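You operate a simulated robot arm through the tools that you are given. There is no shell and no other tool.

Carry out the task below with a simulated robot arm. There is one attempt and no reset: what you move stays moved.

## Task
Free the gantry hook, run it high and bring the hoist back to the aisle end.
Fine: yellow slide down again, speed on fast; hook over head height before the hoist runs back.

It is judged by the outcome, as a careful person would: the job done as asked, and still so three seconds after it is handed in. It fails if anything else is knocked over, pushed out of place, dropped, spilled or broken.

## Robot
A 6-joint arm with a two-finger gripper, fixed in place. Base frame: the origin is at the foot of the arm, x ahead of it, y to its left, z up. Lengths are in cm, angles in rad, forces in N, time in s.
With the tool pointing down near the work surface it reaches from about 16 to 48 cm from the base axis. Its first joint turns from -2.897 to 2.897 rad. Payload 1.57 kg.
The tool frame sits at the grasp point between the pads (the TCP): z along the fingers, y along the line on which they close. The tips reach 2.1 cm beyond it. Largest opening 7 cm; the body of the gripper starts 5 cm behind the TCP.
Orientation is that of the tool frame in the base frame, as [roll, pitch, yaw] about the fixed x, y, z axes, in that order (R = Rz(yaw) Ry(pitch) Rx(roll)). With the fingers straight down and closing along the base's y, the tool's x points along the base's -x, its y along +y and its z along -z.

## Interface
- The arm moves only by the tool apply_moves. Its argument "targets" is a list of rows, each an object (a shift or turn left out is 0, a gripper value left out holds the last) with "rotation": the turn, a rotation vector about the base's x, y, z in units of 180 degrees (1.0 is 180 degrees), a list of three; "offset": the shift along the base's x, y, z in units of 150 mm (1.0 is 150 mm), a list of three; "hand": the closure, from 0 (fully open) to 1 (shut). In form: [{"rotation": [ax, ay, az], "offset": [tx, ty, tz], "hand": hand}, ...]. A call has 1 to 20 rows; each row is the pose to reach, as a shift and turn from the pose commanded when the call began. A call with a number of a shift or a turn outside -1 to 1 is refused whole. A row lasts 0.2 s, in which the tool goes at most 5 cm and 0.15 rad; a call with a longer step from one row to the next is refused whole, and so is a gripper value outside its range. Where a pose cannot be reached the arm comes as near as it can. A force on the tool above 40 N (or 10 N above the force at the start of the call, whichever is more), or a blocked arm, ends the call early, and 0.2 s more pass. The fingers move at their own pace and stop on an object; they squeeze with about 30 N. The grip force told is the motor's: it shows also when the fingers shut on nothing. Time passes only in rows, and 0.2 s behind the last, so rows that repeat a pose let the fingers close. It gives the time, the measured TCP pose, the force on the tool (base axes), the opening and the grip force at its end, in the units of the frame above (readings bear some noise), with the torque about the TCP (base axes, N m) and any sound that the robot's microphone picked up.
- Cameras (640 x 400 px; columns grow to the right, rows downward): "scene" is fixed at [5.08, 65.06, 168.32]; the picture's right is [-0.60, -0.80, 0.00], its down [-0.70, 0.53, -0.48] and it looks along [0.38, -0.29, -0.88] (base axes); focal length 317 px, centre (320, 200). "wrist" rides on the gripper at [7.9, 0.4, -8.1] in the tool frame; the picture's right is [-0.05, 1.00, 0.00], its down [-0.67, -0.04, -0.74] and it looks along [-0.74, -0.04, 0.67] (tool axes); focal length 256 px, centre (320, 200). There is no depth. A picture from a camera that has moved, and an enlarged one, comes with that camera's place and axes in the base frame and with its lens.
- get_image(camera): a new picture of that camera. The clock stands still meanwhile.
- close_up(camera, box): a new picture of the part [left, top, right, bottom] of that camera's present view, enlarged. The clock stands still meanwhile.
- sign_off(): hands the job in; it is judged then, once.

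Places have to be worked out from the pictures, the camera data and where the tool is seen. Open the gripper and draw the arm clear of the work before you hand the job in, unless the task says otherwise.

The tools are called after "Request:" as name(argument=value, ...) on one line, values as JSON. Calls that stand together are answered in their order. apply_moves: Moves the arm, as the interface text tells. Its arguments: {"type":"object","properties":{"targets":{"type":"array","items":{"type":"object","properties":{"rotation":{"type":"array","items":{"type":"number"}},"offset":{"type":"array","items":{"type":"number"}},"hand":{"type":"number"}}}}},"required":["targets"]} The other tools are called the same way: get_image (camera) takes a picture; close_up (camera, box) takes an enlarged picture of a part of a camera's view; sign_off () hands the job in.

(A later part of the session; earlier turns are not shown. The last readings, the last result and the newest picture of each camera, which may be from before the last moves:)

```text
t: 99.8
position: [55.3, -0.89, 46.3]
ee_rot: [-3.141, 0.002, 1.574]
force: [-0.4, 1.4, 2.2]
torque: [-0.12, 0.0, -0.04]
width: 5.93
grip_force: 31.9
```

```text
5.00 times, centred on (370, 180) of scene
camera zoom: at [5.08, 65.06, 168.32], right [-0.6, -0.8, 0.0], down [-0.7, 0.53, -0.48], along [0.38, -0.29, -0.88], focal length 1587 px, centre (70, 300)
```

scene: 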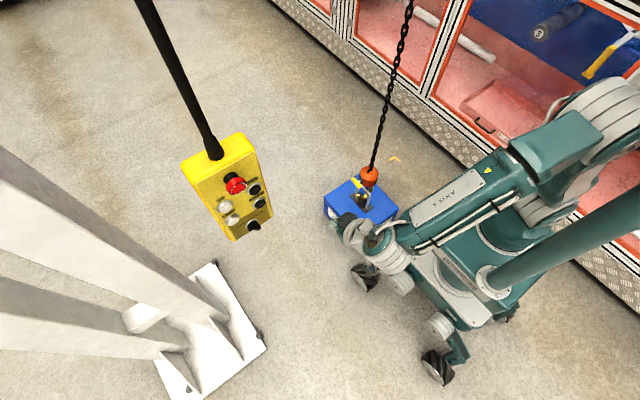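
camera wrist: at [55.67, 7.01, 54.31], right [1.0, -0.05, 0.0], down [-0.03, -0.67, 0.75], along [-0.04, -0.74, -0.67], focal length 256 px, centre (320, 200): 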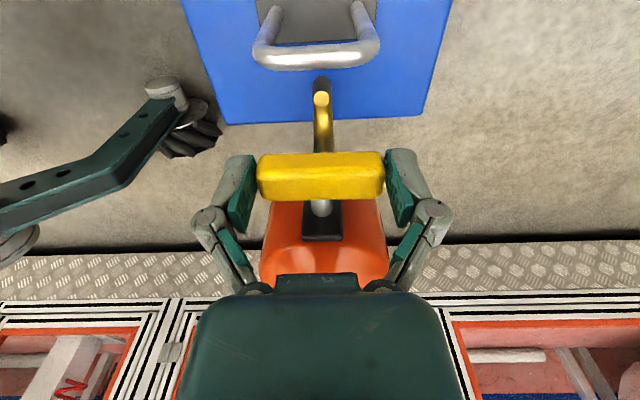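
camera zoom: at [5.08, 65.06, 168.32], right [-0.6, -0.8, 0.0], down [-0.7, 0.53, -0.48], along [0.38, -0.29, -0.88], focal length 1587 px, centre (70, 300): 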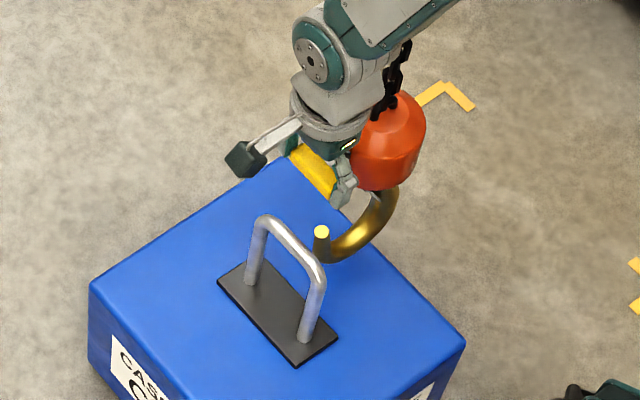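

The hook is completely off the bail. Now I'm pushing the yellow slide down while holding the hook clear, 2 cm first.

Request:
apply_moves(targets=[{"offset": [0, 0, -0.035]}, {"offset": [0, 0, -0.07]}, {"offset": [0, 0, -0.1]}, {"offset": [0, 0, -0.135]}, {"offset": [0, 0, -0.135]}])

Request:
close_up(camera="wrist", box=[245, 30, 405, 250])

Request:
close_up(camera="scene", box=[335, 140, 405, 220])

```text
t: 101.0
position: [55.22, -0.87, 44.25]
ee_rot: [-3.141, 0.001, 1.572]
force: [-0.6, 1.8, -5.5]
torque: [0.11, 0.1, -0.03]
width: 5.95
grip_force: 31.9
```

```text
1.82 times, centred on (325, 140) of wrist
camera zoom: at [55.56, 7.05, 52.22], right [1.0, -0.05, 0.0], down [-0.03, -0.67, 0.75], along [-0.04, -0.74, -0.67], focal length 465 px, centre (311, 309)
```

zoom: 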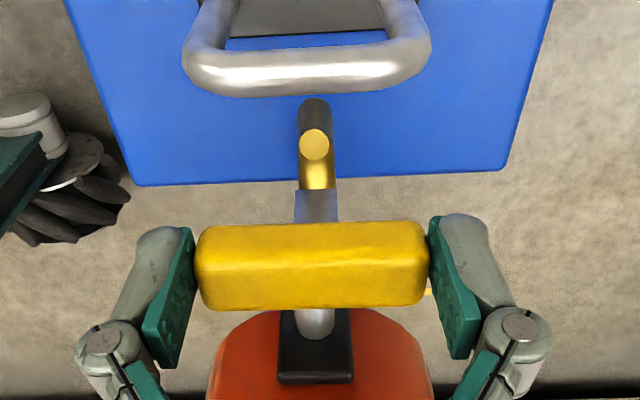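

```text
5.00 times, centred on (370, 180) of scene
camera zoom: at [5.08, 65.06, 168.32], right [-0.6, -0.8, 0.0], down [-0.7, 0.53, -0.48], along [0.38, -0.29, -0.88], focal length 1587 px, centre (70, 300)
```

zoom: 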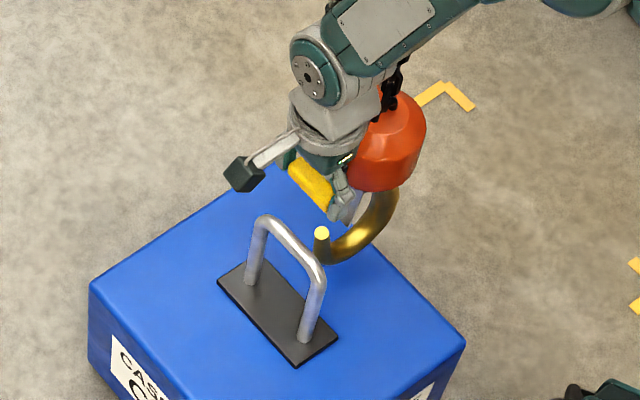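

The gate is closing and the slide now pulls downward by itself (−5.5 N), past centre. Pushing it the rest of the way down.

Request:
apply_moves(targets=[{"offset": [0, 0, -0.035]}, {"offset": [0, 0, -0.07]}, {"offset": [0, 0, -0.09]}, {"offset": [0, 0, -0.09]}])

Request:
close_up(camera="wrist", box=[245, 30, 405, 250])

Request:
close_up(camera="scene", box=[335, 140, 405, 220])

```text
t: 102.0
position: [55.43, -0.9, 43.11]
ee_rot: [3.14, 0.001, 1.573]
force: [0.9, 0.9, 18.8]
torque: [-0.02, -0.04, 0.03]
width: 5.99
grip_force: 32.6
```

```text
1.82 times, centred on (325, 140) of wrist
camera zoom: at [55.73, 7.01, 51.09], right [1.0, -0.05, 0.0], down [-0.04, -0.67, 0.75], along [-0.04, -0.75, -0.67], focal length 465 px, centre (311, 309)
```

zoom: 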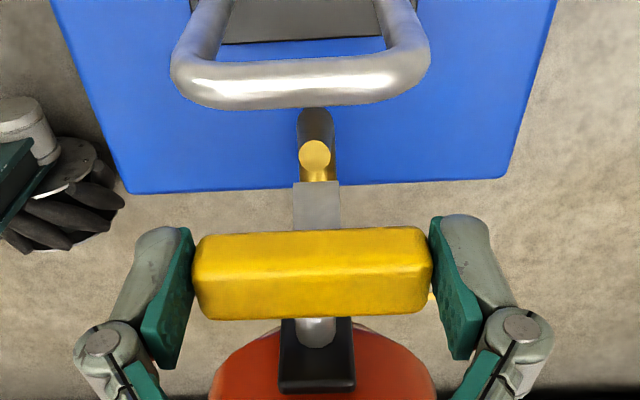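

```text
5.00 times, centred on (370, 180) of scene
camera zoom: at [5.08, 65.06, 168.32], right [-0.6, -0.8, 0.0], down [-0.7, 0.53, -0.48], along [0.38, -0.29, -0.88], focal length 1587 px, centre (70, 300)
```

zoom: 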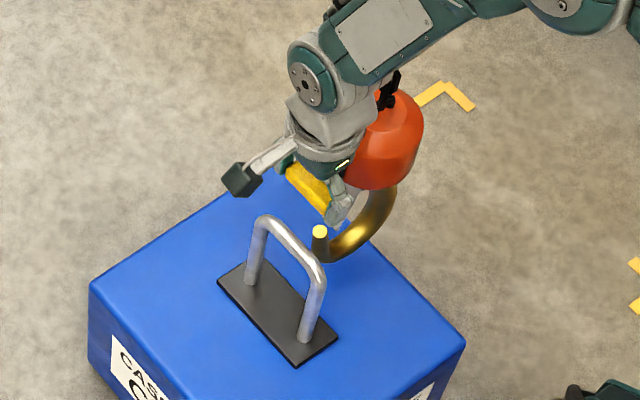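

The slide is fully down on its stop (+18.8 N when pushed) and the gate is shut against the tip. I'll ease off the push, then carry the hook −x so its ring clears the near bail leg (x≈50.6).

Request:
apply_moves(targets=[{"offset": [0, 0, 0.015]}, {"offset": [0, 0, 0.025]}, {"offset": [-0.04, 0, 0.025]}, {"offset": [-0.08, 0, 0.025]}, {"offset": [-0.12, 0, 0.025]}, {"offset": [-0.16, 0, 0.025]}, {"offset": [-0.2, 0, 0.025]}, {"offset": [-0.24, 0, 0.025]}, {"offset": [-0.24, 0, 0.025]}])

Request:
get_image(camera="wrist")

Request:
close_up(camera="scene", box=[335, 140, 415, 230])

```text
t: 104.0
position: [51.65, -0.9, 43.33]
ee_rot: [-3.141, 0.002, 1.573]
force: [0.9, 1.5, -5.7]
torque: [0.1, 0.44, 0.01]
width: 5.9
grip_force: 32.3
```

```text
taken
camera wrist: at [52.0, 6.97, 51.37], right [1.0, -0.05, 0.0], down [-0.03, -0.67, 0.75], along [-0.04, -0.74, -0.67], focal length 256 px, centre (320, 200)
```

wrist: 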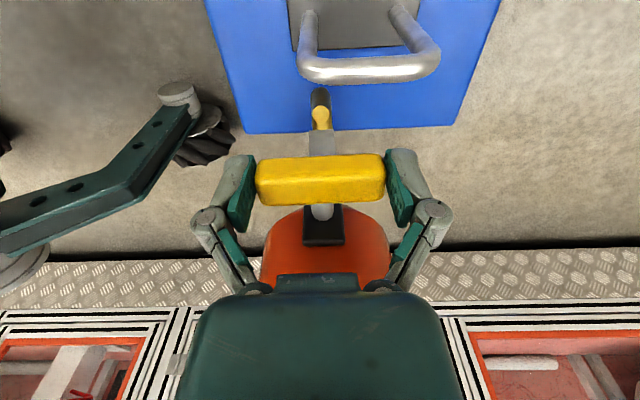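

```text
4.44 times, centred on (375, 185) of scene
camera zoom: at [5.08, 65.06, 168.32], right [-0.6, -0.8, 0.0], down [-0.7, 0.53, -0.48], along [0.38, -0.29, -0.88], focal length 1411 px, centre (76, 267)
```

zoom: 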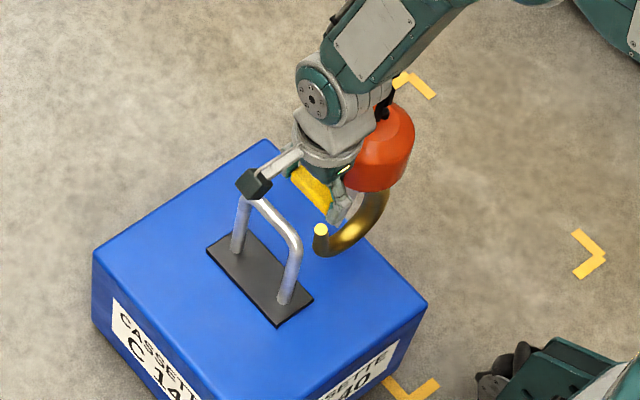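

The bail spans x 50.1–59.5 in this view and the ring is at x≈51.4. I'm going another 3.2 cm in −x to clear the leg.

Request:
apply_moves(targets=[{"offset": [-0.04, 0, -0.01]}, {"offset": [-0.08, 0, -0.015]}, {"offset": [-0.12, 0, -0.015]}, {"offset": [-0.16, 0, -0.015]}, {"offset": [-0.2, 0, -0.015]}, {"offset": [-0.215, 0, -0.015]}, {"offset": [-0.215, 0, -0.015]}])

Request:
get_image(camera="wrist")

Request:
close_up(camera="scene", box=[335, 140, 415, 230])

```text
t: 105.6
position: [48.46, -1.13, 43.06]
ee_rot: [3.14, 0.002, 1.572]
force: [0.4, 1.7, 18.2]
torque: [-0.04, 0.12, 0.05]
width: 5.95
grip_force: 31.6
```

```text
taken
camera wrist: at [48.89, 6.86, 51.14], right [1.0, -0.05, 0.0], down [-0.04, -0.67, 0.75], along [-0.04, -0.75, -0.67], focal length 256 px, centre (320, 200)
```

wrist: 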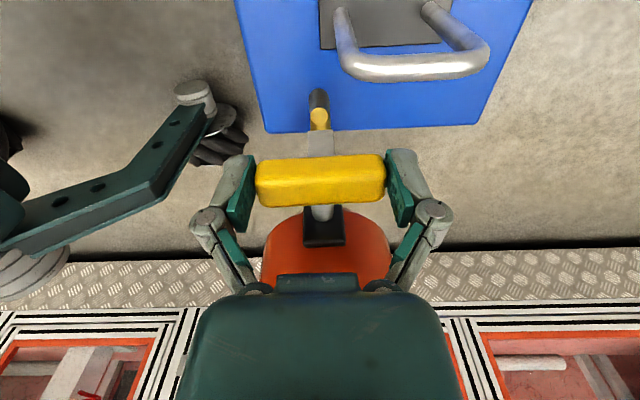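

```text
4.44 times, centred on (375, 185) of scene
camera zoom: at [5.08, 65.06, 168.32], right [-0.6, -0.8, 0.0], down [-0.7, 0.53, -0.48], along [0.38, -0.29, -0.88], focal length 1411 px, centre (76, 267)
```

zoom: 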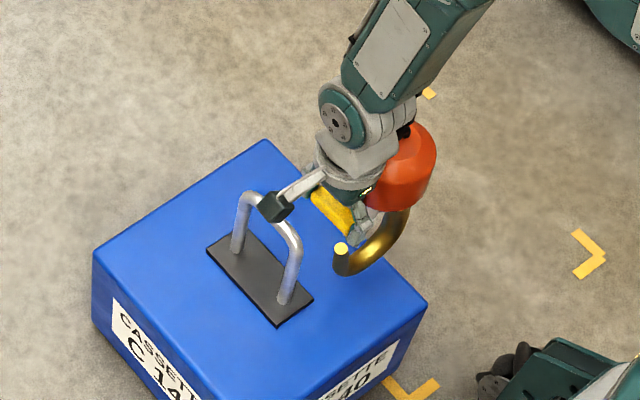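

The ring's +x edge is close to the leg's outer face, so I'm taking another 1 cm of −x and easing the down-push, then bringing the hook back in +y beside the leg.

Request:
apply_moves(targets=[{"offset": [-0.03, 0, 0.008]}, {"offset": [-0.065, 0, 0.008]}, {"offset": [-0.065, 0.035, 0.008]}, {"offset": [-0.065, 0.07, 0.008]}, {"offset": [-0.065, 0.105, 0.008]}, {"offset": [-0.065, 0.14, 0.008]}, {"offset": [-0.065, 0.175, 0.008]}, {"offset": [-0.065, 0.2, 0.008]}, {"offset": [-0.065, 0.2, 0.008]}])

Request:
get_image(camera="wrist")

Request:
close_up(camera="scene", box=[335, 140, 415, 230])

```text
t: 107.6
position: [47.59, 1.98, 43.03]
ee_rot: [3.139, 0.001, 1.572]
force: [1.6, 0.7, 18.1]
torque: [-0.08, 0.13, 0.12]
width: 5.95
grip_force: 31.5
```

```text
taken
camera wrist: at [47.91, 9.89, 51.13], right [1.0, -0.05, 0.0], down [-0.04, -0.67, 0.75], along [-0.04, -0.75, -0.67], focal length 256 px, centre (320, 200)
```

wrist: 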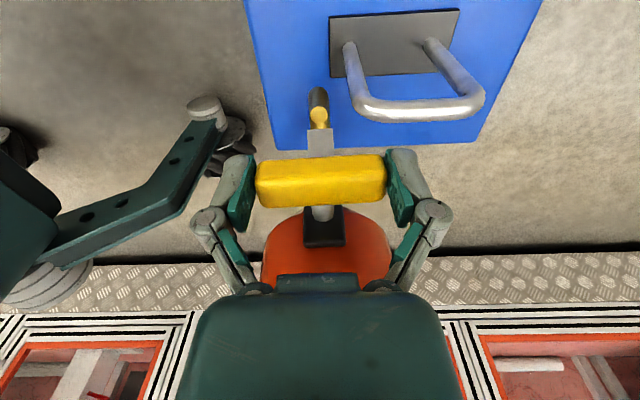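

```text
4.44 times, centred on (375, 185) of scene
camera zoom: at [5.08, 65.06, 168.32], right [-0.6, -0.8, 0.0], down [-0.7, 0.53, -0.48], along [0.38, -0.29, -0.88], focal length 1411 px, centre (76, 267)
```

zoom: 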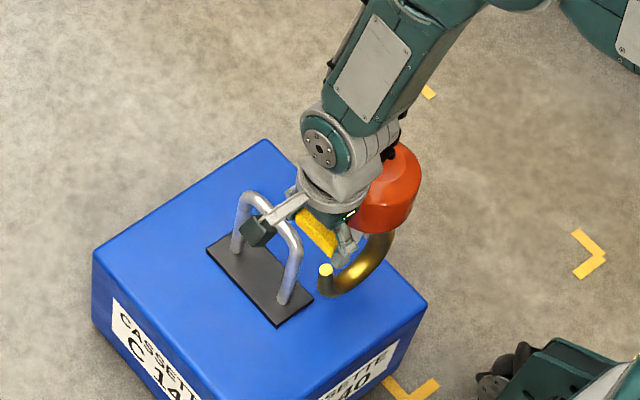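

There's good clearance to the leg now. I'll lift 2 mm to unload the push and continue +y until the hook is level with the leg.

Request:
apply_moves(targets=[{"offset": [0, 0, 0.015]}, {"offset": [0, 0.04, 0.015]}, {"offset": [0, 0.08, 0.015]}, {"offset": [0, 0.12, 0.015]}, {"offset": [0, 0.16, 0.015]}, {"offset": [0, 0.2, 0.015]}, {"offset": [0, 0.24, 0.015]}, {"offset": [0, 0.28, 0.015]}, {"offset": [0, 0.32, 0.015]}, {"offset": [0, 0.32, 0.015]}])

Request:
get_image(camera="wrist")

Request:
close_up(camera="scene", box=[335, 140, 415, 230])

```text
t: 109.8
position: [47.46, 6.97, 43.25]
ee_rot: [3.14, 0.0, 1.574]
force: [2.2, 0.7, -1.6]
torque: [-0.19, 0.28, 0.09]
width: 5.92
grip_force: 32.2
```

```text
taken
camera wrist: at [47.81, 14.74, 51.34], right [1.0, -0.05, 0.0], down [-0.03, -0.66, 0.75], along [-0.04, -0.75, -0.67], focal length 256 px, centre (320, 200)
```

wrist: 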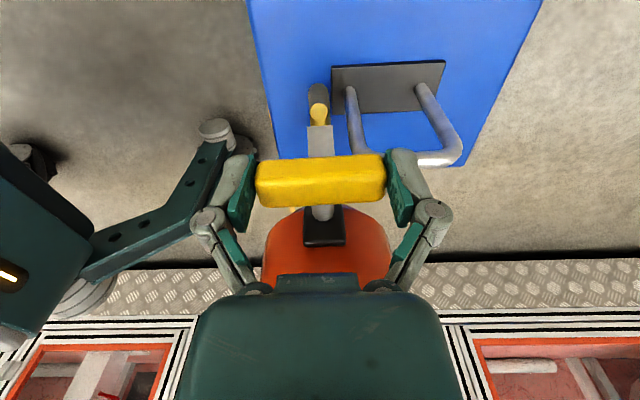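

```text
4.44 times, centred on (375, 185) of scene
camera zoom: at [5.08, 65.06, 168.32], right [-0.6, -0.8, 0.0], down [-0.7, 0.53, -0.48], along [0.38, -0.29, -0.88], focal length 1411 px, centre (76, 267)
```

zoom: 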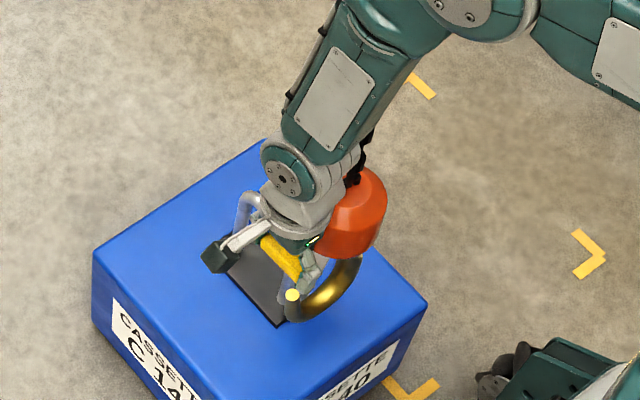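

The hook is beside the near leg at its plumb y, with only 2 N of sideways pull. I'm easing +x toward the leg until it nearly touches.

Request:
apply_moves(targets=[{"offset": [0.02, 0, 0]}, {"offset": [0.04, 0, 0]}, {"offset": [0.06, 0, 0]}, {"offset": [0.08, 0, 0]}, {"offset": [0.09, 0, 0]}, {"offset": [0.09, 0, 0]}])

Request:
close_up(camera="wrist", box=[245, 50, 465, 250])

Request:
close_up(camera="scene", box=[345, 170, 395, 220])

```text
t: 111.2
position: [48.86, 6.75, 43.27]
ee_rot: [-3.142, 0.001, 1.571]
force: [1.4, 0.2, -5.9]
torque: [0.01, 0.12, 0.12]
width: 5.93
grip_force: 32.0
```

```text
2.00 times, centred on (355, 150) of wrist
camera zoom: at [49.14, 14.68, 51.44], right [1.0, -0.05, 0.0], down [-0.03, -0.66, 0.75], along [-0.04, -0.75, -0.67], focal length 512 px, centre (250, 300)
```

zoom: 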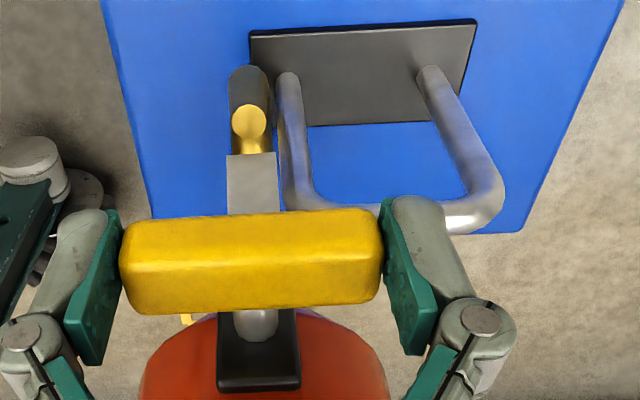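

```text
8.00 times, centred on (370, 195) of scene
camera zoom: at [5.08, 65.06, 168.32], right [-0.6, -0.8, 0.0], down [-0.7, 0.53, -0.48], along [0.38, -0.29, -0.88], focal length 2539 px, centre (-80, 240)
```

zoom: 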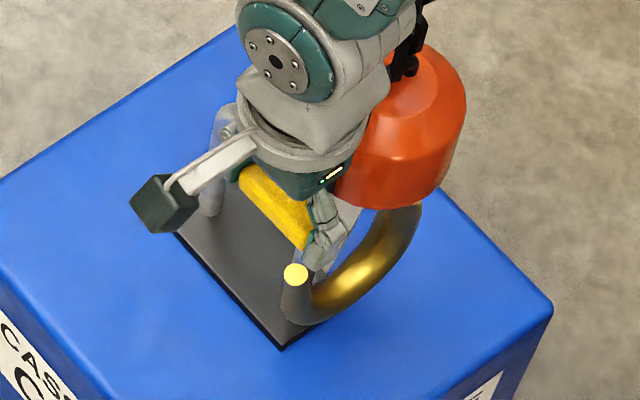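

The ring is just about touching the outside of the leg and the gate is shut. Releasing the grip here and watching where it settles.

Request:
apply_moves(targets=[{"offset": [0, 0, -0.005], "hand": 1}, {"offset": [0, 0, -0.005], "hand": 0}, {"offset": [0, 0, -0.005], "hand": 0}, {"offset": [0, 0, -0.005], "hand": 0}, {"offset": [0, 0, -0.005], "hand": 0}])

Request:
close_up(camera="wrist", box=[225, 50, 465, 250])

Request:
close_up(camera="scene", box=[345, 160, 395, 220])

```text
t: 112.4
position: [48.81, 6.77, 43.4]
ee_rot: [3.141, 0.001, 1.574]
force: [-0.7, -0.8, -0.7]
torque: [-0.01, 0.0, 0.01]
width: 6.99
grip_force: 0.0
```

```text
2.00 times, centred on (345, 150) of wrist
camera zoom: at [49.15, 14.72, 51.38], right [1.0, -0.05, 0.0], down [-0.03, -0.66, 0.75], along [-0.04, -0.75, -0.67], focal length 512 px, centre (270, 300)
```

zoom: 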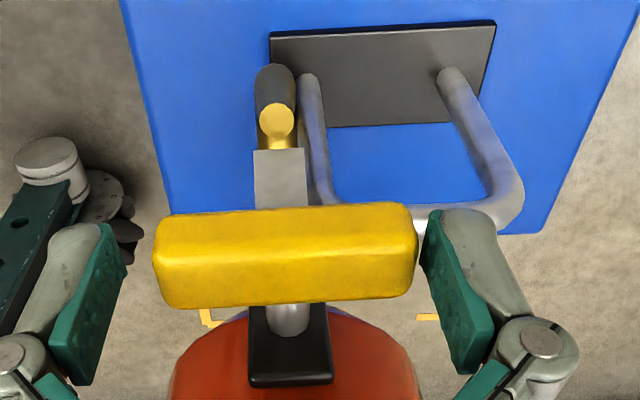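

```text
6.67 times, centred on (370, 190) of scene
camera zoom: at [5.08, 65.06, 168.32], right [-0.6, -0.8, 0.0], down [-0.7, 0.53, -0.48], along [0.38, -0.29, -0.88], focal length 2116 px, centre (-13, 267)
```

zoom: 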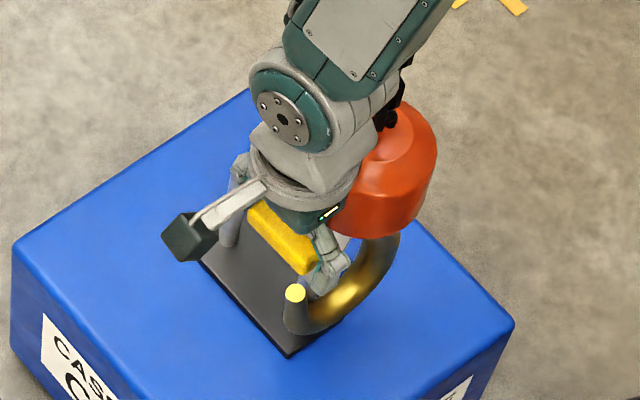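

The bar has drifted toward the +x finger, so that finger may be holding part of the lean. I'll follow it in +x by 0.8 cm and see where it stops.

Request:
apply_moves(targets=[{"offset": [0.02, 0, 0]}, {"offset": [0.04, 0, 0]}, {"offset": [0.055, 0, 0]}, {"offset": [0.055, 0, 0]}, {"offset": [0.055, 0, 0]}])

Request:
close_up(camera="wrist", box=[225, 50, 465, 250])

Request:
close_up(camera="scene", box=[345, 160, 395, 220])

```text
t: 113.6
position: [49.73, 6.73, 43.24]
ee_rot: [3.14, 0.002, 1.573]
force: [-1.1, 0.9, -0.4]
torque: [0.01, 0.0, -0.02]
width: 6.99
grip_force: 0.1
```

```text
2.00 times, centred on (345, 150) of wrist
camera zoom: at [50.07, 14.65, 51.34], right [1.0, -0.05, 0.0], down [-0.03, -0.66, 0.75], along [-0.04, -0.75, -0.67], focal length 512 px, centre (270, 300)
```

zoom: 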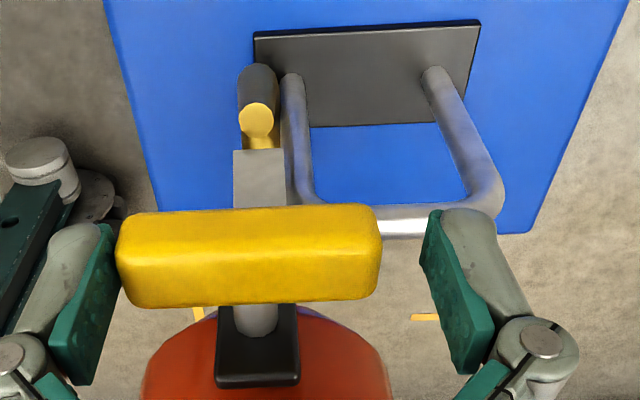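

```text
6.67 times, centred on (370, 190) of scene
camera zoom: at [5.08, 65.06, 168.32], right [-0.6, -0.8, 0.0], down [-0.7, 0.53, -0.48], along [0.38, -0.29, -0.88], focal length 2116 px, centre (-13, 267)
```

zoom: 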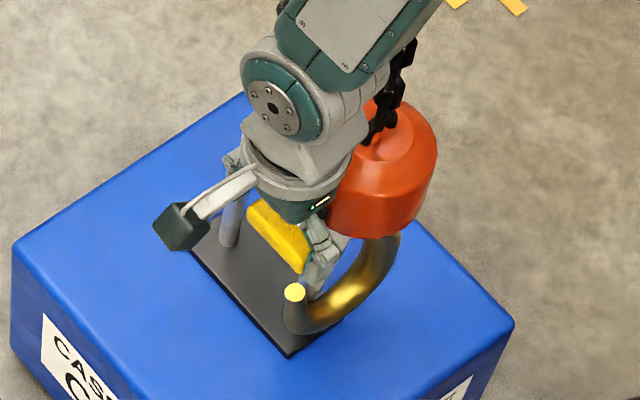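

The hook stayed put, leaning steadily on the leg's outside face with the slide down. I'll recentre 0.5 cm so the fingers don't brush the bar, then lift straight off.

Request:
apply_moves(targets=[{"offset": [-0.02, 0, 0], "hand": 0}, {"offset": [-0.033, 0, 0]}, {"offset": [-0.033, 0, 0.05]}, {"offset": [-0.033, 0, 0.15]}, {"offset": [-0.033, 0.0, 0.35]}, {"offset": [-0.033, 0.05, 0.6]}, {"offset": [-0.033, 0.3, 0.75]}, {"offset": [-0.033, 0.6, 0.85]}, {"offset": [0.05, 0.9, 0.9]}, {"offset": [0.1, 0.95, 0.95]}])

Request:
get_image(camera="wrist")

Request:
close_up(camera="wrist", box=[240, 80, 400, 260])

Request:
close_up(camera="scene", box=[335, 140, 405, 220])

```text
t: 115.8
position: [51.14, 20.88, 57.4]
ee_rot: [-3.141, 0.003, 1.571]
force: [0.9, -0.3, 0.2]
torque: [-0.04, -0.01, -0.03]
width: 6.99
grip_force: 0.1
```

```text
taken
camera wrist: at [51.48, 28.74, 65.44], right [1.0, -0.05, 0.0], down [-0.03, -0.67, 0.75], along [-0.04, -0.74, -0.67], focal length 256 px, centre (320, 200)
```

wrist: 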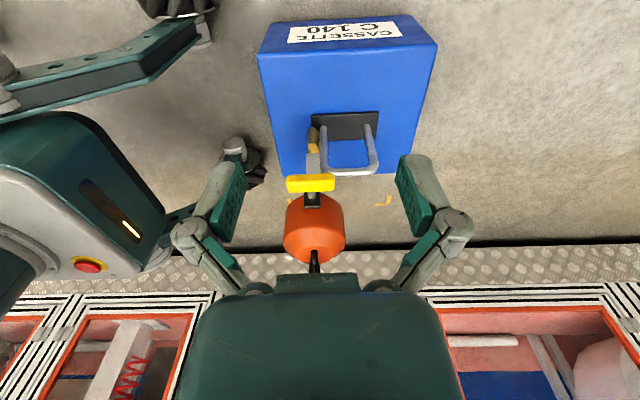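

```text
2.22 times, centred on (320, 170) of wrist
camera zoom: at [51.48, 28.74, 65.44], right [1.0, -0.05, 0.0], down [-0.03, -0.67, 0.75], along [-0.04, -0.74, -0.67], focal length 569 px, centre (320, 267)
```

zoom: 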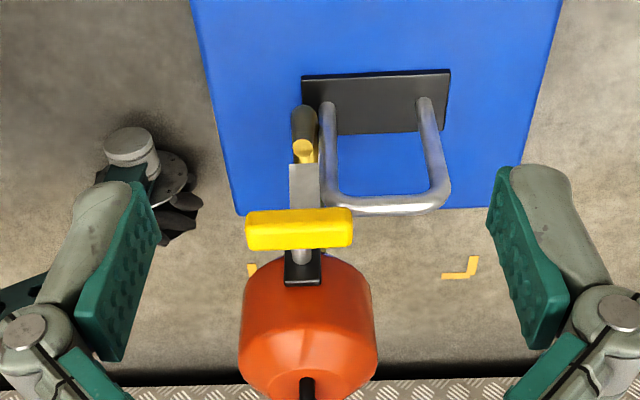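

```text
5.00 times, centred on (370, 180) of scene
camera zoom: at [5.08, 65.06, 168.32], right [-0.6, -0.8, 0.0], down [-0.7, 0.53, -0.48], along [0.38, -0.29, -0.88], focal length 1587 px, centre (70, 300)
```

zoom: 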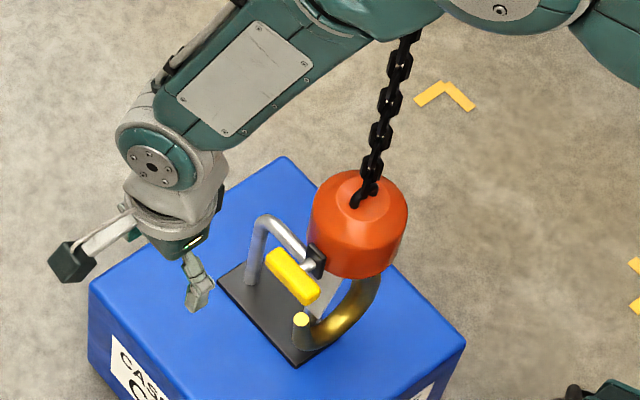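

The hook is off, parked outside the leg, gate shut and slide down. I'm going to the pendant to raise it, slowly at first until it is clear of the bail.

Request:
apply_moves(targets=[{"rotation": [0, 0, 0.045], "offset": [-0.06, 0.07, 0.08]}, {"rotation": [0, 0, 0.09], "offset": [-0.12, 0.14, 0.16]}, {"rotation": [0, 0, 0.135], "offset": [-0.18, 0.21, 0.24]}, {"rotation": [0, 0, 0.18], "offset": [-0.24, 0.28, 0.32]}, {"rotation": [0, 0, 0.225], "offset": [-0.3, 0.35, 0.4]}, {"rotation": [0, 0, 0.27], "offset": [-0.36, 0.42, 0.5]}, {"rotation": [0, 0, 0.315], "offset": [-0.42, 0.49, 0.6]}, {"rotation": [0, 0, 0.36], "offset": [-0.48, 0.56, 0.7]}, {"rotation": [0, 0, 0.405], "offset": [-0.54, 0.65, 0.8]}, {"rotation": [0, 0, 0.45], "offset": [-0.6, 0.75, 0.9]}, {"rotation": [0, 0, 0.495], "offset": [-0.66, 0.85, 1.0]}, {"rotation": [0, 0, 0.5], "offset": [-0.7, 0.95, 1.0], "hand": 1}])

Request:
apply_moves(targets=[{"rotation": [0, -0.042, 0], "offset": [-0.1, 0.08, 0.14], "hand": 1}, {"rotation": [0, -0.084, 0], "offset": [-0.2, 0.16, 0.28]}, {"rotation": [0, -0.126, 0], "offset": [-0.3, 0.25, 0.43]}, {"rotation": [0, -0.168, 0], "offset": [-0.4, 0.34, 0.58]}, {"rotation": [0, -0.21, 0], "offset": [-0.5, 0.43, 0.72]}, {"rotation": [0, -0.25, 0], "offset": [-0.6, 0.52, 0.86]}, {"rotation": [0, -0.25, 0], "offset": [-0.7, 0.6, 1.0]}])

Request:
apply_moves(targets=[{"offset": [0, 0.2, 0.22]}, {"offset": [0, 0.4, 0.44]}, {"offset": [0, 0.6, 0.66]}, {"offset": [0, 0.8, 0.88]}, {"offset": [0, 1.0, 1.0]}, {"offset": [0, 1.0, 1.0]}])

Request:
get_image(camera="wrist")

Request:
get_image(camera="scene")

```text
t: 118.4
position: [40.77, 35.36, 72.36]
ee_rot: [-3.141, 0.0, -3.138]
force: [0.4, -0.3, 0.2]
torque: [0.0, -0.01, -0.02]
width: 0.02
grip_force: 28.0
```

```text
t: 120.0
position: [30.22, 44.36, 87.55]
ee_rot: [-3.139, 0.787, -3.14]
force: [0.8, 0.0, 0.7]
torque: [-0.01, -0.01, -0.02]
width: 0.0
grip_force: 28.6
```

```text
t: 121.4
position: [30.06, 59.25, 102.33]
ee_rot: [-3.14, 0.786, -3.139]
force: [-0.5, 0.2, 0.7]
torque: [-0.02, 0.01, -0.02]
width: 0.0
grip_force: 28.3
```

```text
taken
camera wrist: at [18.64, 59.65, 102.38], right [0.04, 1.0, 0.04], down [-0.06, -0.03, 1.0], along [1.0, -0.04, 0.05], focal length 256 px, centre (320, 200)
```

wrist: 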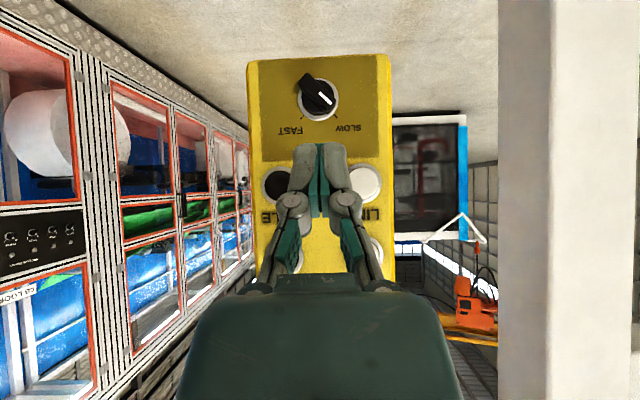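

```text
taken
```

scene: 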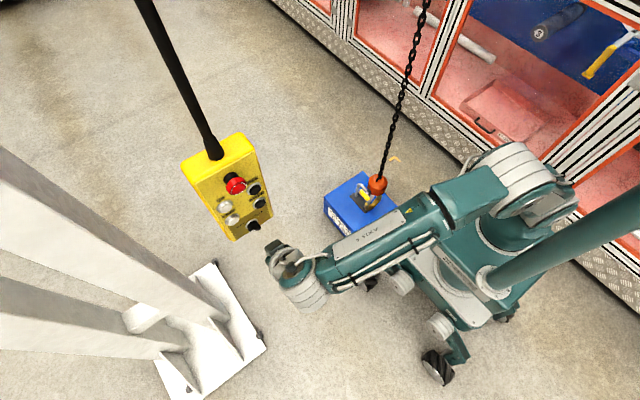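

The hook is still parked and plumb lines are clear. I'm moving in front of UP.

Request:
apply_moves(targets=[{"offset": [0.0, 0.1, 0.2]}, {"offset": [0.1, 0.217, 0.4]}, {"offset": [0.3, 0.217, 0.485]}, {"offset": [0.5, 0.217, 0.485]}, {"offset": [0.5, 0.217, 0.485]}])

Request:
close_up(camera="wrist", box=[220, 60, 420, 240])

Request:
close_up(camera="scene", box=[335, 140, 405, 220])

```text
t: 122.6
position: [37.58, 62.46, 110.06]
ee_rot: [-3.141, 0.786, -3.139]
force: [-0.7, -0.6, -0.4]
torque: [-0.01, 0.01, 0.0]
width: 0.0
grip_force: 28.4
```

```text
2.22 times, centred on (320, 150) of wrist
camera zoom: at [26.16, 62.91, 110.02], right [0.04, 1.0, 0.04], down [-0.06, -0.03, 1.0], along [1.0, -0.04, 0.05], focal length 569 px, centre (320, 311)
```

zoom: 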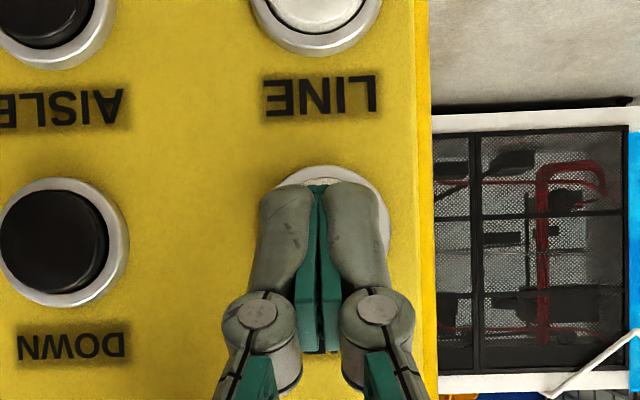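

```text
5.00 times, centred on (370, 180) of scene
camera zoom: at [5.08, 65.06, 168.32], right [-0.6, -0.8, 0.0], down [-0.7, 0.53, -0.48], along [0.38, -0.29, -0.88], focal length 1587 px, centre (70, 300)
```

zoom: 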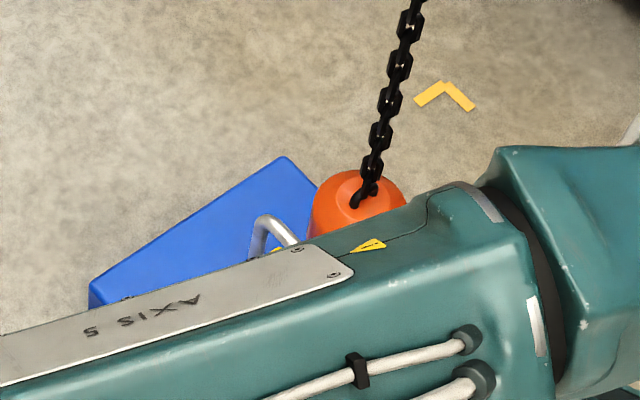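

Aligned on UP. I'll hold it about 0.8 s for roughly 3 cm, then check that nothing is catching.

Request:
apply_moves(targets=[{"offset": [0.09, 0.005, -0.02]}, {"offset": [0.15, 0.005, -0.02]}, {"offset": [0.15, 0.005, -0.02]}, {"offset": [0.15, 0.005, -0.02]}, {"offset": [0.15, 0.005, -0.02]}, {"offset": [0, 0.005, -0.02]}, {"offset": [0, 0.005, -0.02]}])

Request:
close_up(camera="scene", box=[335, 140, 405, 220])

Request:
get_image(camera="scene")

```text
t: 124.2
position: [37.74, 62.65, 109.54]
ee_rot: [-3.141, 0.786, -3.139]
force: [-0.1, 1.0, 0.6]
torque: [0.01, -0.02, -0.01]
width: 0.0
grip_force: 28.7
heard: click
```

```text
5.00 times, centred on (370, 180) of scene
camera zoom: at [5.08, 65.06, 168.32], right [-0.6, -0.8, 0.0], down [-0.7, 0.53, -0.48], along [0.38, -0.29, -0.88], focal length 1587 px, centre (70, 300)
```

zoom: 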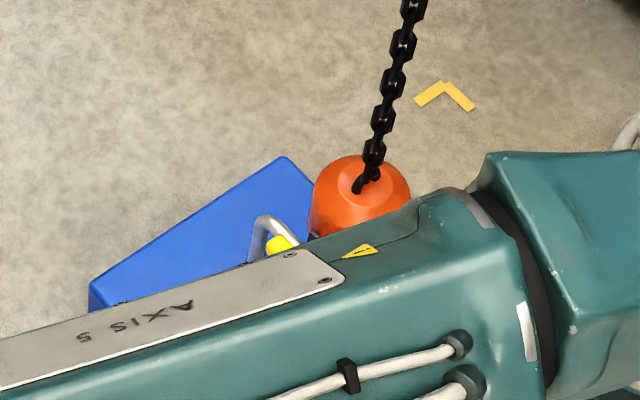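

```text
taken
```

scene: 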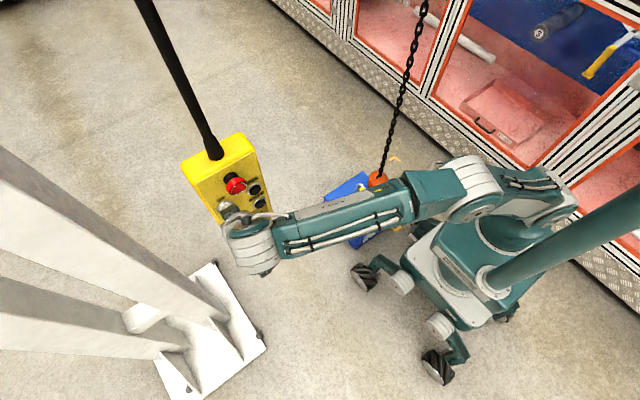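

It rose about 2.3 cm and the box has not moved (its corner is at the same pixel). Holding UP longer, about 2 s.

Request:
apply_moves(targets=[{"offset": [0.09, 0, 0]}, {"offset": [0.15, 0, 0]}, {"offset": [0.15, 0, 0]}, {"offset": [0.15, 0, 0]}, {"offset": [0.15, 0, 0]}, {"offset": [0.15, 0, 0]}, {"offset": [0.15, 0, 0]}, {"offset": [0.15, 0, 0]}, {"offset": [0.15, 0, 0]}, {"offset": [0.15, 0, 0]}, {"offset": [0, 0, 0]}, {"offset": [0, 0, 0]}])

Request:
close_up(camera="scene", box=[335, 140, 405, 220])

```text
t: 126.8
position: [37.65, 62.94, 109.64]
ee_rot: [-3.14, 0.787, -3.139]
force: [-0.1, -0.5, 0.0]
torque: [0.03, -0.02, 0.04]
width: 0.0
grip_force: 28.9
heard: click
```

```text
5.00 times, centred on (370, 180) of scene
camera zoom: at [5.08, 65.06, 168.32], right [-0.6, -0.8, 0.0], down [-0.7, 0.53, -0.48], along [0.38, -0.29, -0.88], focal length 1587 px, centre (70, 300)
```

zoom: 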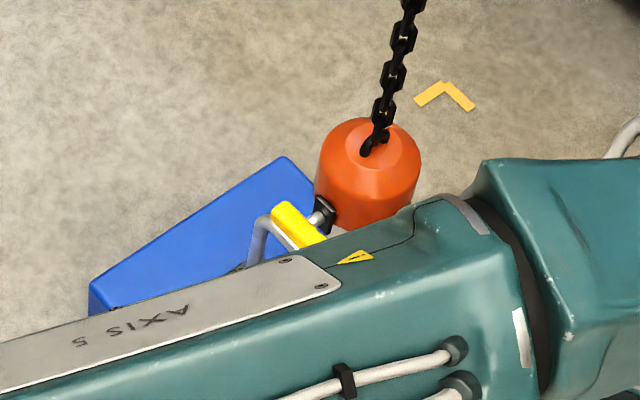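

It rose another 5.5 cm or so and the box is unmoved. Another 3 s of hold should take the bowl past the top of the bail.

Request:
apply_moves(targets=[{"offset": [0.09, -0.01, 0]}, {"offset": [0.15, -0.01, 0]}, {"offset": [0.15, -0.01, 0]}, {"offset": [0.15, -0.01, 0]}, {"offset": [0.15, -0.01, 0]}, {"offset": [0.15, -0.01, 0]}, {"offset": [0.15, -0.01, 0]}, {"offset": [0.15, -0.01, 0]}, {"offset": [0.15, -0.01, 0]}, {"offset": [0.15, -0.01, 0]}, {"offset": [0.15, -0.01, 0]}, {"offset": [0.15, -0.01, 0]}, {"offset": [0.15, -0.01, 0]}, {"offset": [0.15, -0.01, 0]}, {"offset": [0.15, -0.01, 0]}, {"offset": [0, -0.01, 0]}, {"offset": [0, -0.01, 0]}])

Request:
get_image(camera="scene")

Request:
close_up(camera="scene", box=[335, 120, 425, 220])

```text
t: 130.4
position: [37.61, 62.48, 109.68]
ee_rot: [-3.139, 0.787, -3.141]
force: [-0.1, 0.2, 0.6]
torque: [0.03, 0.02, -0.03]
width: 0.0
grip_force: 28.2
heard: click
```

```text
taken
```

scene: 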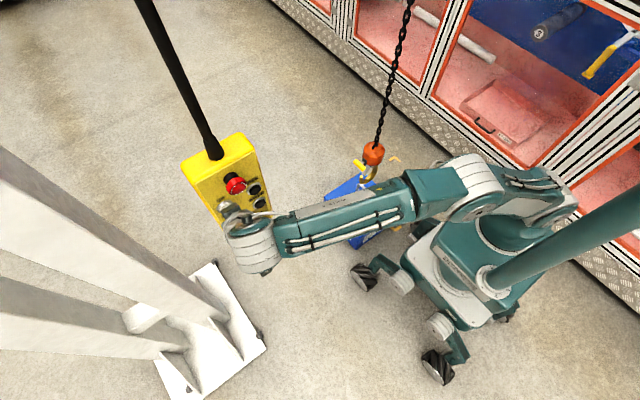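

```text
4.00 times, centred on (380, 170) of scene
camera zoom: at [5.08, 65.06, 168.32], right [-0.6, -0.8, 0.0], down [-0.7, 0.53, -0.48], along [0.38, -0.29, -0.88], focal length 1270 px, centre (80, 320)
```

zoom: 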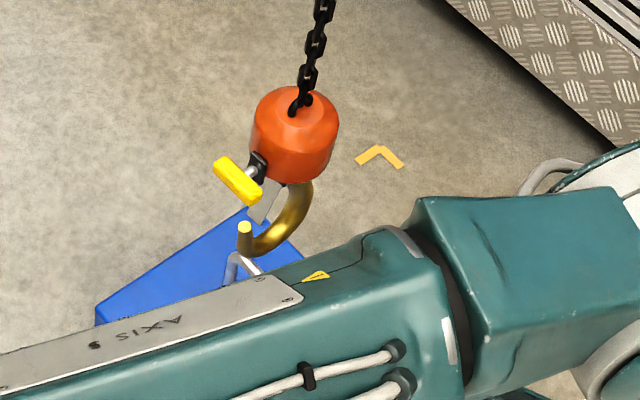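

The hook is clear above the bail with the slide down and gate shut. Next is the speed knob: I'm backing off and placing the camera level with it for accurate measurement.

Request:
apply_moves(targets=[{"offset": [-0.2, 0, 0], "hand": 1}, {"offset": [-0.4, -0.1, -0.2]}, {"offset": [-0.55, -0.2, -0.45]}, {"offset": [-0.6, -0.3, -0.7]}, {"offset": [-0.6, -0.35, -0.9]}, {"offset": [-0.6, -0.35, -0.9]}])

Request:
get_image(camera="wrist")

Request:
get_image(camera="scene")

```text
t: 131.8
position: [29.11, 57.27, 95.83]
ee_rot: [-3.141, 0.785, -3.139]
force: [-0.6, -0.1, 0.9]
torque: [0.0, 0.04, -0.03]
width: 0.0
grip_force: 28.5
```

```text
taken
camera wrist: at [17.74, 57.66, 96.05], right [0.04, 1.0, 0.04], down [-0.06, -0.03, 1.0], along [1.0, -0.04, 0.05], focal length 256 px, centre (320, 200)
```

wrist: 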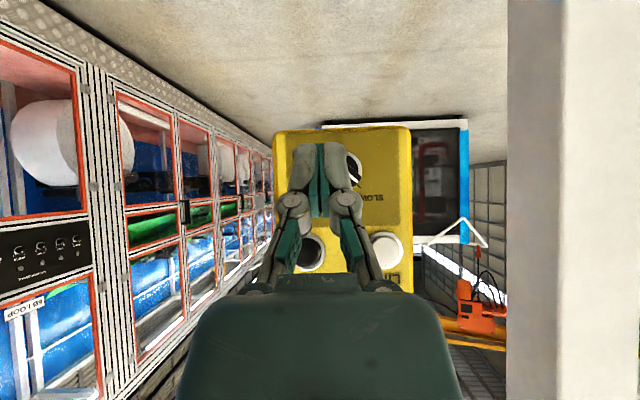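

```text
taken
```

scene: 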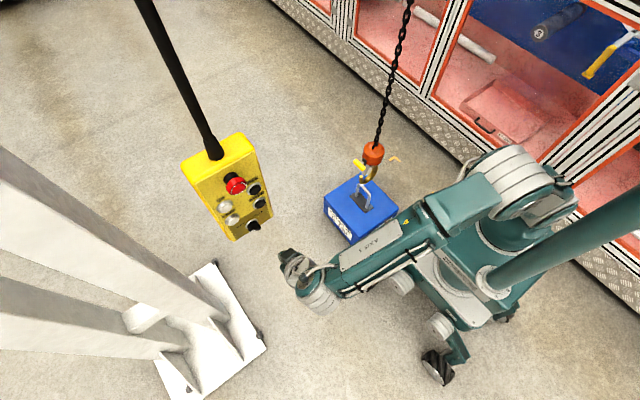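

The box is exactly where it was. The fingers hide the knob from here, so I'm shifting 7 cm in −y and zooming from both cameras.

Request:
apply_moves(targets=[{"offset": [0, -0.2, 0]}, {"offset": [0, -0.45, 0.05]}, {"offset": [0, -0.45, 0.05]}])

Request:
close_up(camera="wrist", box=[360, 100, 500, 240])

Request:
close_up(camera="scene", box=[230, 205, 280, 245])

```text
t: 132.6
position: [28.98, 50.71, 96.52]
ee_rot: [-3.139, 0.785, -3.138]
force: [-0.1, -0.2, -0.4]
torque: [0.01, -0.01, 0.0]
width: 0.02
grip_force: 28.1
```

```text
2.86 times, centred on (430, 170) of wrist
camera zoom: at [17.61, 51.06, 96.6], right [0.04, 1.0, 0.04], down [-0.06, -0.03, 1.0], along [1.0, -0.04, 0.05], focal length 731 px, centre (6, 286)
```

zoom: 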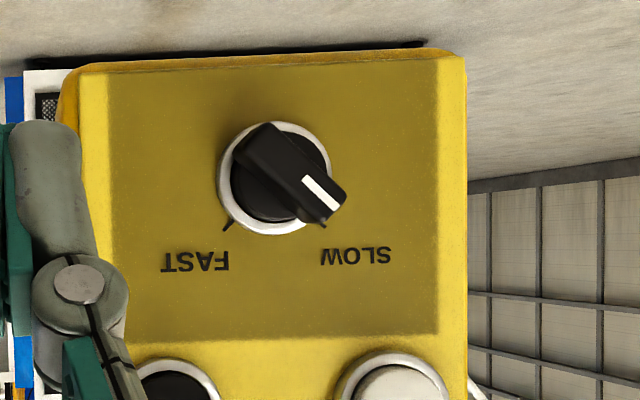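

```text
10.00 times, centred on (255, 225) of scene
camera zoom: at [5.08, 65.06, 168.32], right [-0.6, -0.8, 0.0], down [-0.7, 0.53, -0.48], along [0.38, -0.29, -0.88], focal length 3174 px, centre (970, -50)
```

zoom: 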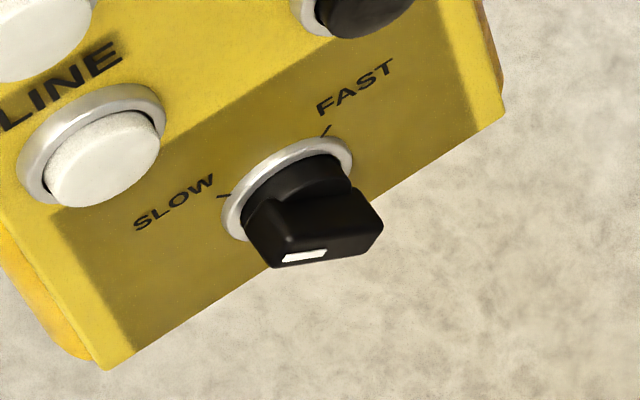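

The knob axis works out at [42.3, 59.05, 94.4]. Its handle points to SLOW (up and to +y), protrudes to x≈39.9, and is about 1.2 cm thick. I'll turn the tool horizontal along +x, rolled −45° so the fingers straddle the handle, and stop about 5 cm short.

Request:
apply_moves(targets=[{"rotation": [-0.0296, -0.0296, 0.0123], "offset": [0.0, 0.07, -0.02], "hand": 0.4}, {"rotation": [-0.0592, -0.0592, 0.0245], "offset": [0.0, 0.14, -0.04]}, {"rotation": [-0.0888, -0.0888, 0.0368], "offset": [0.02, 0.21, -0.06]}, {"rotation": [-0.1184, -0.1184, 0.0491], "offset": [0.05, 0.28, -0.08]}, {"rotation": [-0.1479, -0.1479, 0.0613], "offset": [0.1, 0.35, -0.1]}, {"rotation": [-0.1775, -0.1775, 0.0736], "offset": [0.15, 0.42, -0.12]}, {"rotation": [-0.2071, -0.2071, 0.0858], "offset": [0.2, 0.49, -0.14]}, {"rotation": [-0.2367, -0.2367, 0.0981], "offset": [0.267, 0.557, -0.14]}, {"rotation": [-0.2367, -0.2367, 0.0981], "offset": [0.267, 0.557, -0.14]}])

Request:
get_image(camera="wrist")

Request:
get_image(camera="scene")

```text
t: 134.6
position: [32.64, 58.88, 94.73]
ee_rot: [-1.572, 0.783, -1.568]
force: [-0.2, -0.2, 1.2]
torque: [0.01, -0.02, 0.0]
width: 4.2
grip_force: 0.1
```

```text
taken
camera wrist: at [24.4, 53.53, 88.75], right [0.0, 0.74, -0.67], down [-0.75, 0.45, 0.49], along [0.67, 0.5, 0.55], focal length 256 px, centre (320, 200)
```

wrist: 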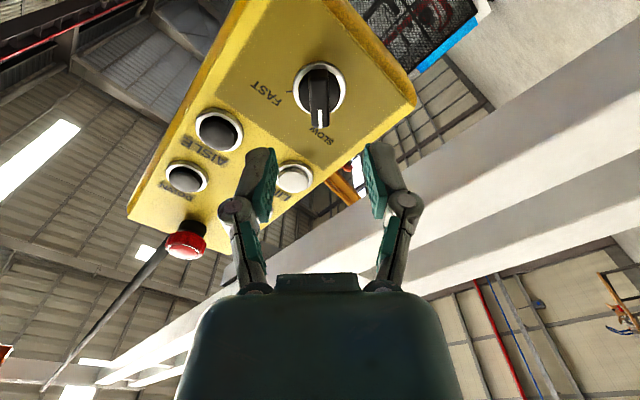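

```text
taken
```

scene: 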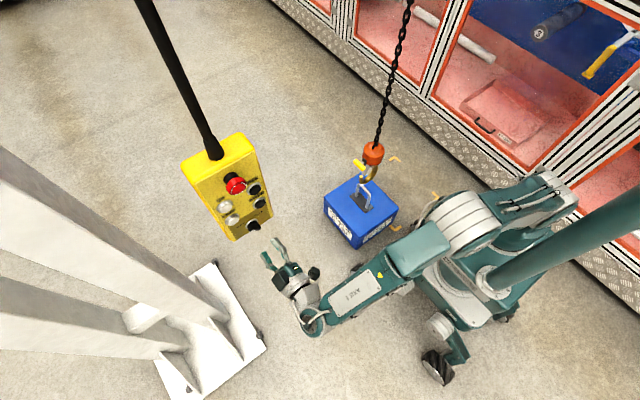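

The tool is square to the knob: the handle appears vertical and centred between the fingers. I'm moving in to TCP x≈37.3, just short of the handle, and checking again.

Request:
apply_moves(targets=[{"offset": [0.1, 0, 0], "hand": 0.4}, {"offset": [0.2, 0, 0]}, {"offset": [0.29, 0, 0]}, {"offset": [0.31, 0, 0]}, {"offset": [0.31, 0, 0]}])

Request:
get_image(camera="wrist")

Request:
close_up(camera="scene", box=[220, 190, 310, 260])

```text
t: 135.8
position: [37.37, 58.85, 94.67]
ee_rot: [-1.572, 0.782, -1.571]
force: [-0.4, -0.4, -0.4]
torque: [0.04, -0.03, 0.01]
width: 4.19
grip_force: 0.0
```

```text
taken
camera wrist: at [29.13, 53.49, 88.75], right [0.0, 0.74, -0.67], down [-0.74, 0.45, 0.5], along [0.67, 0.5, 0.55], focal length 256 px, centre (320, 200)
```

wrist: 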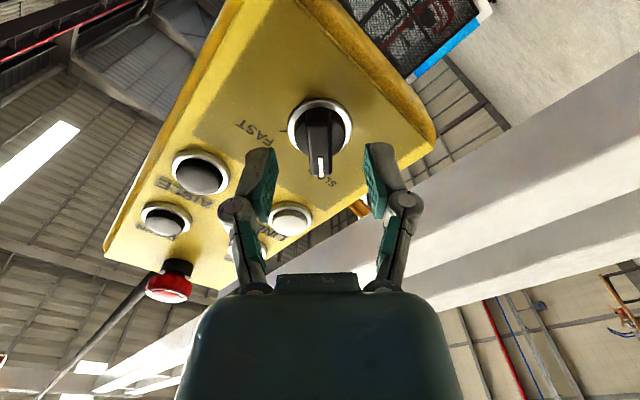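

```text
5.71 times, centred on (265, 225) of scene
camera zoom: at [5.08, 65.06, 168.32], right [-0.6, -0.8, 0.0], down [-0.7, 0.53, -0.48], along [0.38, -0.29, -0.88], focal length 1814 px, centre (634, 57)
```

zoom: 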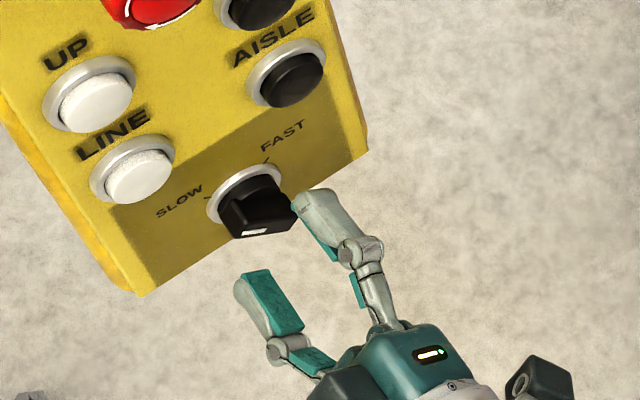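

The handle is centred between the fingertips. I'm advancing 2 cm to straddle it and closing.

Request:
apply_moves(targets=[{"offset": [0.04, 0, 0], "hand": 0.4}, {"offset": [0.08, 0, 0]}, {"offset": [0.11, 0, 0]}, {"offset": [0.13, 0, 0]}, {"offset": [0.13, 0, 0]}])

Request:
get_image(camera="wrist")

Request:
close_up(camera="scene", box=[220, 190, 310, 260])

```text
t: 137.0
position: [39.4, 58.82, 94.77]
ee_rot: [-1.571, 0.781, -1.571]
force: [0.5, -0.7, 0.3]
torque: [0.0, 0.02, -0.01]
width: 4.2
grip_force: 0.0
```

```text
taken
camera wrist: at [31.2, 53.54, 88.72], right [0.0, 0.74, -0.67], down [-0.74, 0.45, 0.5], along [0.67, 0.5, 0.55], focal length 256 px, centre (320, 200)
```

wrist: 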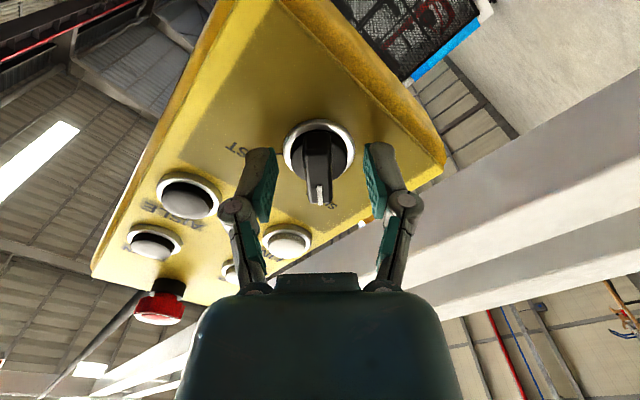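

```text
5.71 times, centred on (265, 225) of scene
camera zoom: at [5.08, 65.06, 168.32], right [-0.6, -0.8, 0.0], down [-0.7, 0.53, -0.48], along [0.38, -0.29, -0.88], focal length 1814 px, centre (634, 57)
```

zoom: 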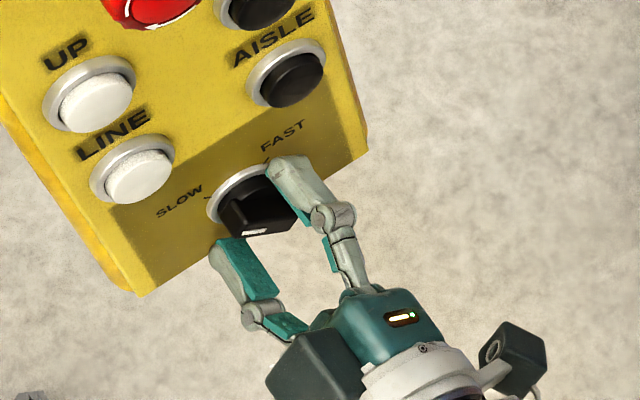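

The handle is between the pads. The bezel's position in the image puts the knob axis about 0.27 cm further in +y and +z, so I'll correct for that and then close.

Request:
apply_moves(targets=[{"offset": [0.005, 0.018, 0.018], "hand": 0.4}, {"offset": [0.005, 0.018, 0.018], "hand": 1}, {"offset": [0.005, 0.018, 0.018], "hand": 1}, {"offset": [0.005, 0.018, 0.018], "hand": 1}])

Request:
get_image(camera="wrist")

```text
t: 138.0
position: [39.3, 59.2, 94.98]
ee_rot: [-1.571, 0.785, -1.57]
force: [-6.1, -6.1, 5.6]
torque: [0.01, 0.49, -0.57]
width: 2.78
grip_force: 32.2
```

```text
taken
camera wrist: at [31.18, 53.8, 89.03], right [0.0, 0.74, -0.67], down [-0.74, 0.45, 0.5], along [0.67, 0.5, 0.55], focal length 256 px, centre (320, 200)
```

wrist: 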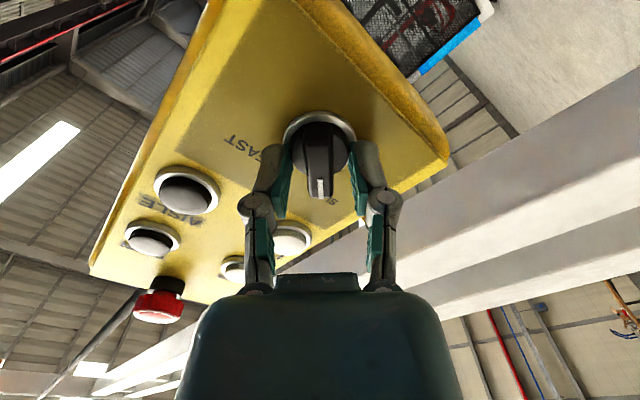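

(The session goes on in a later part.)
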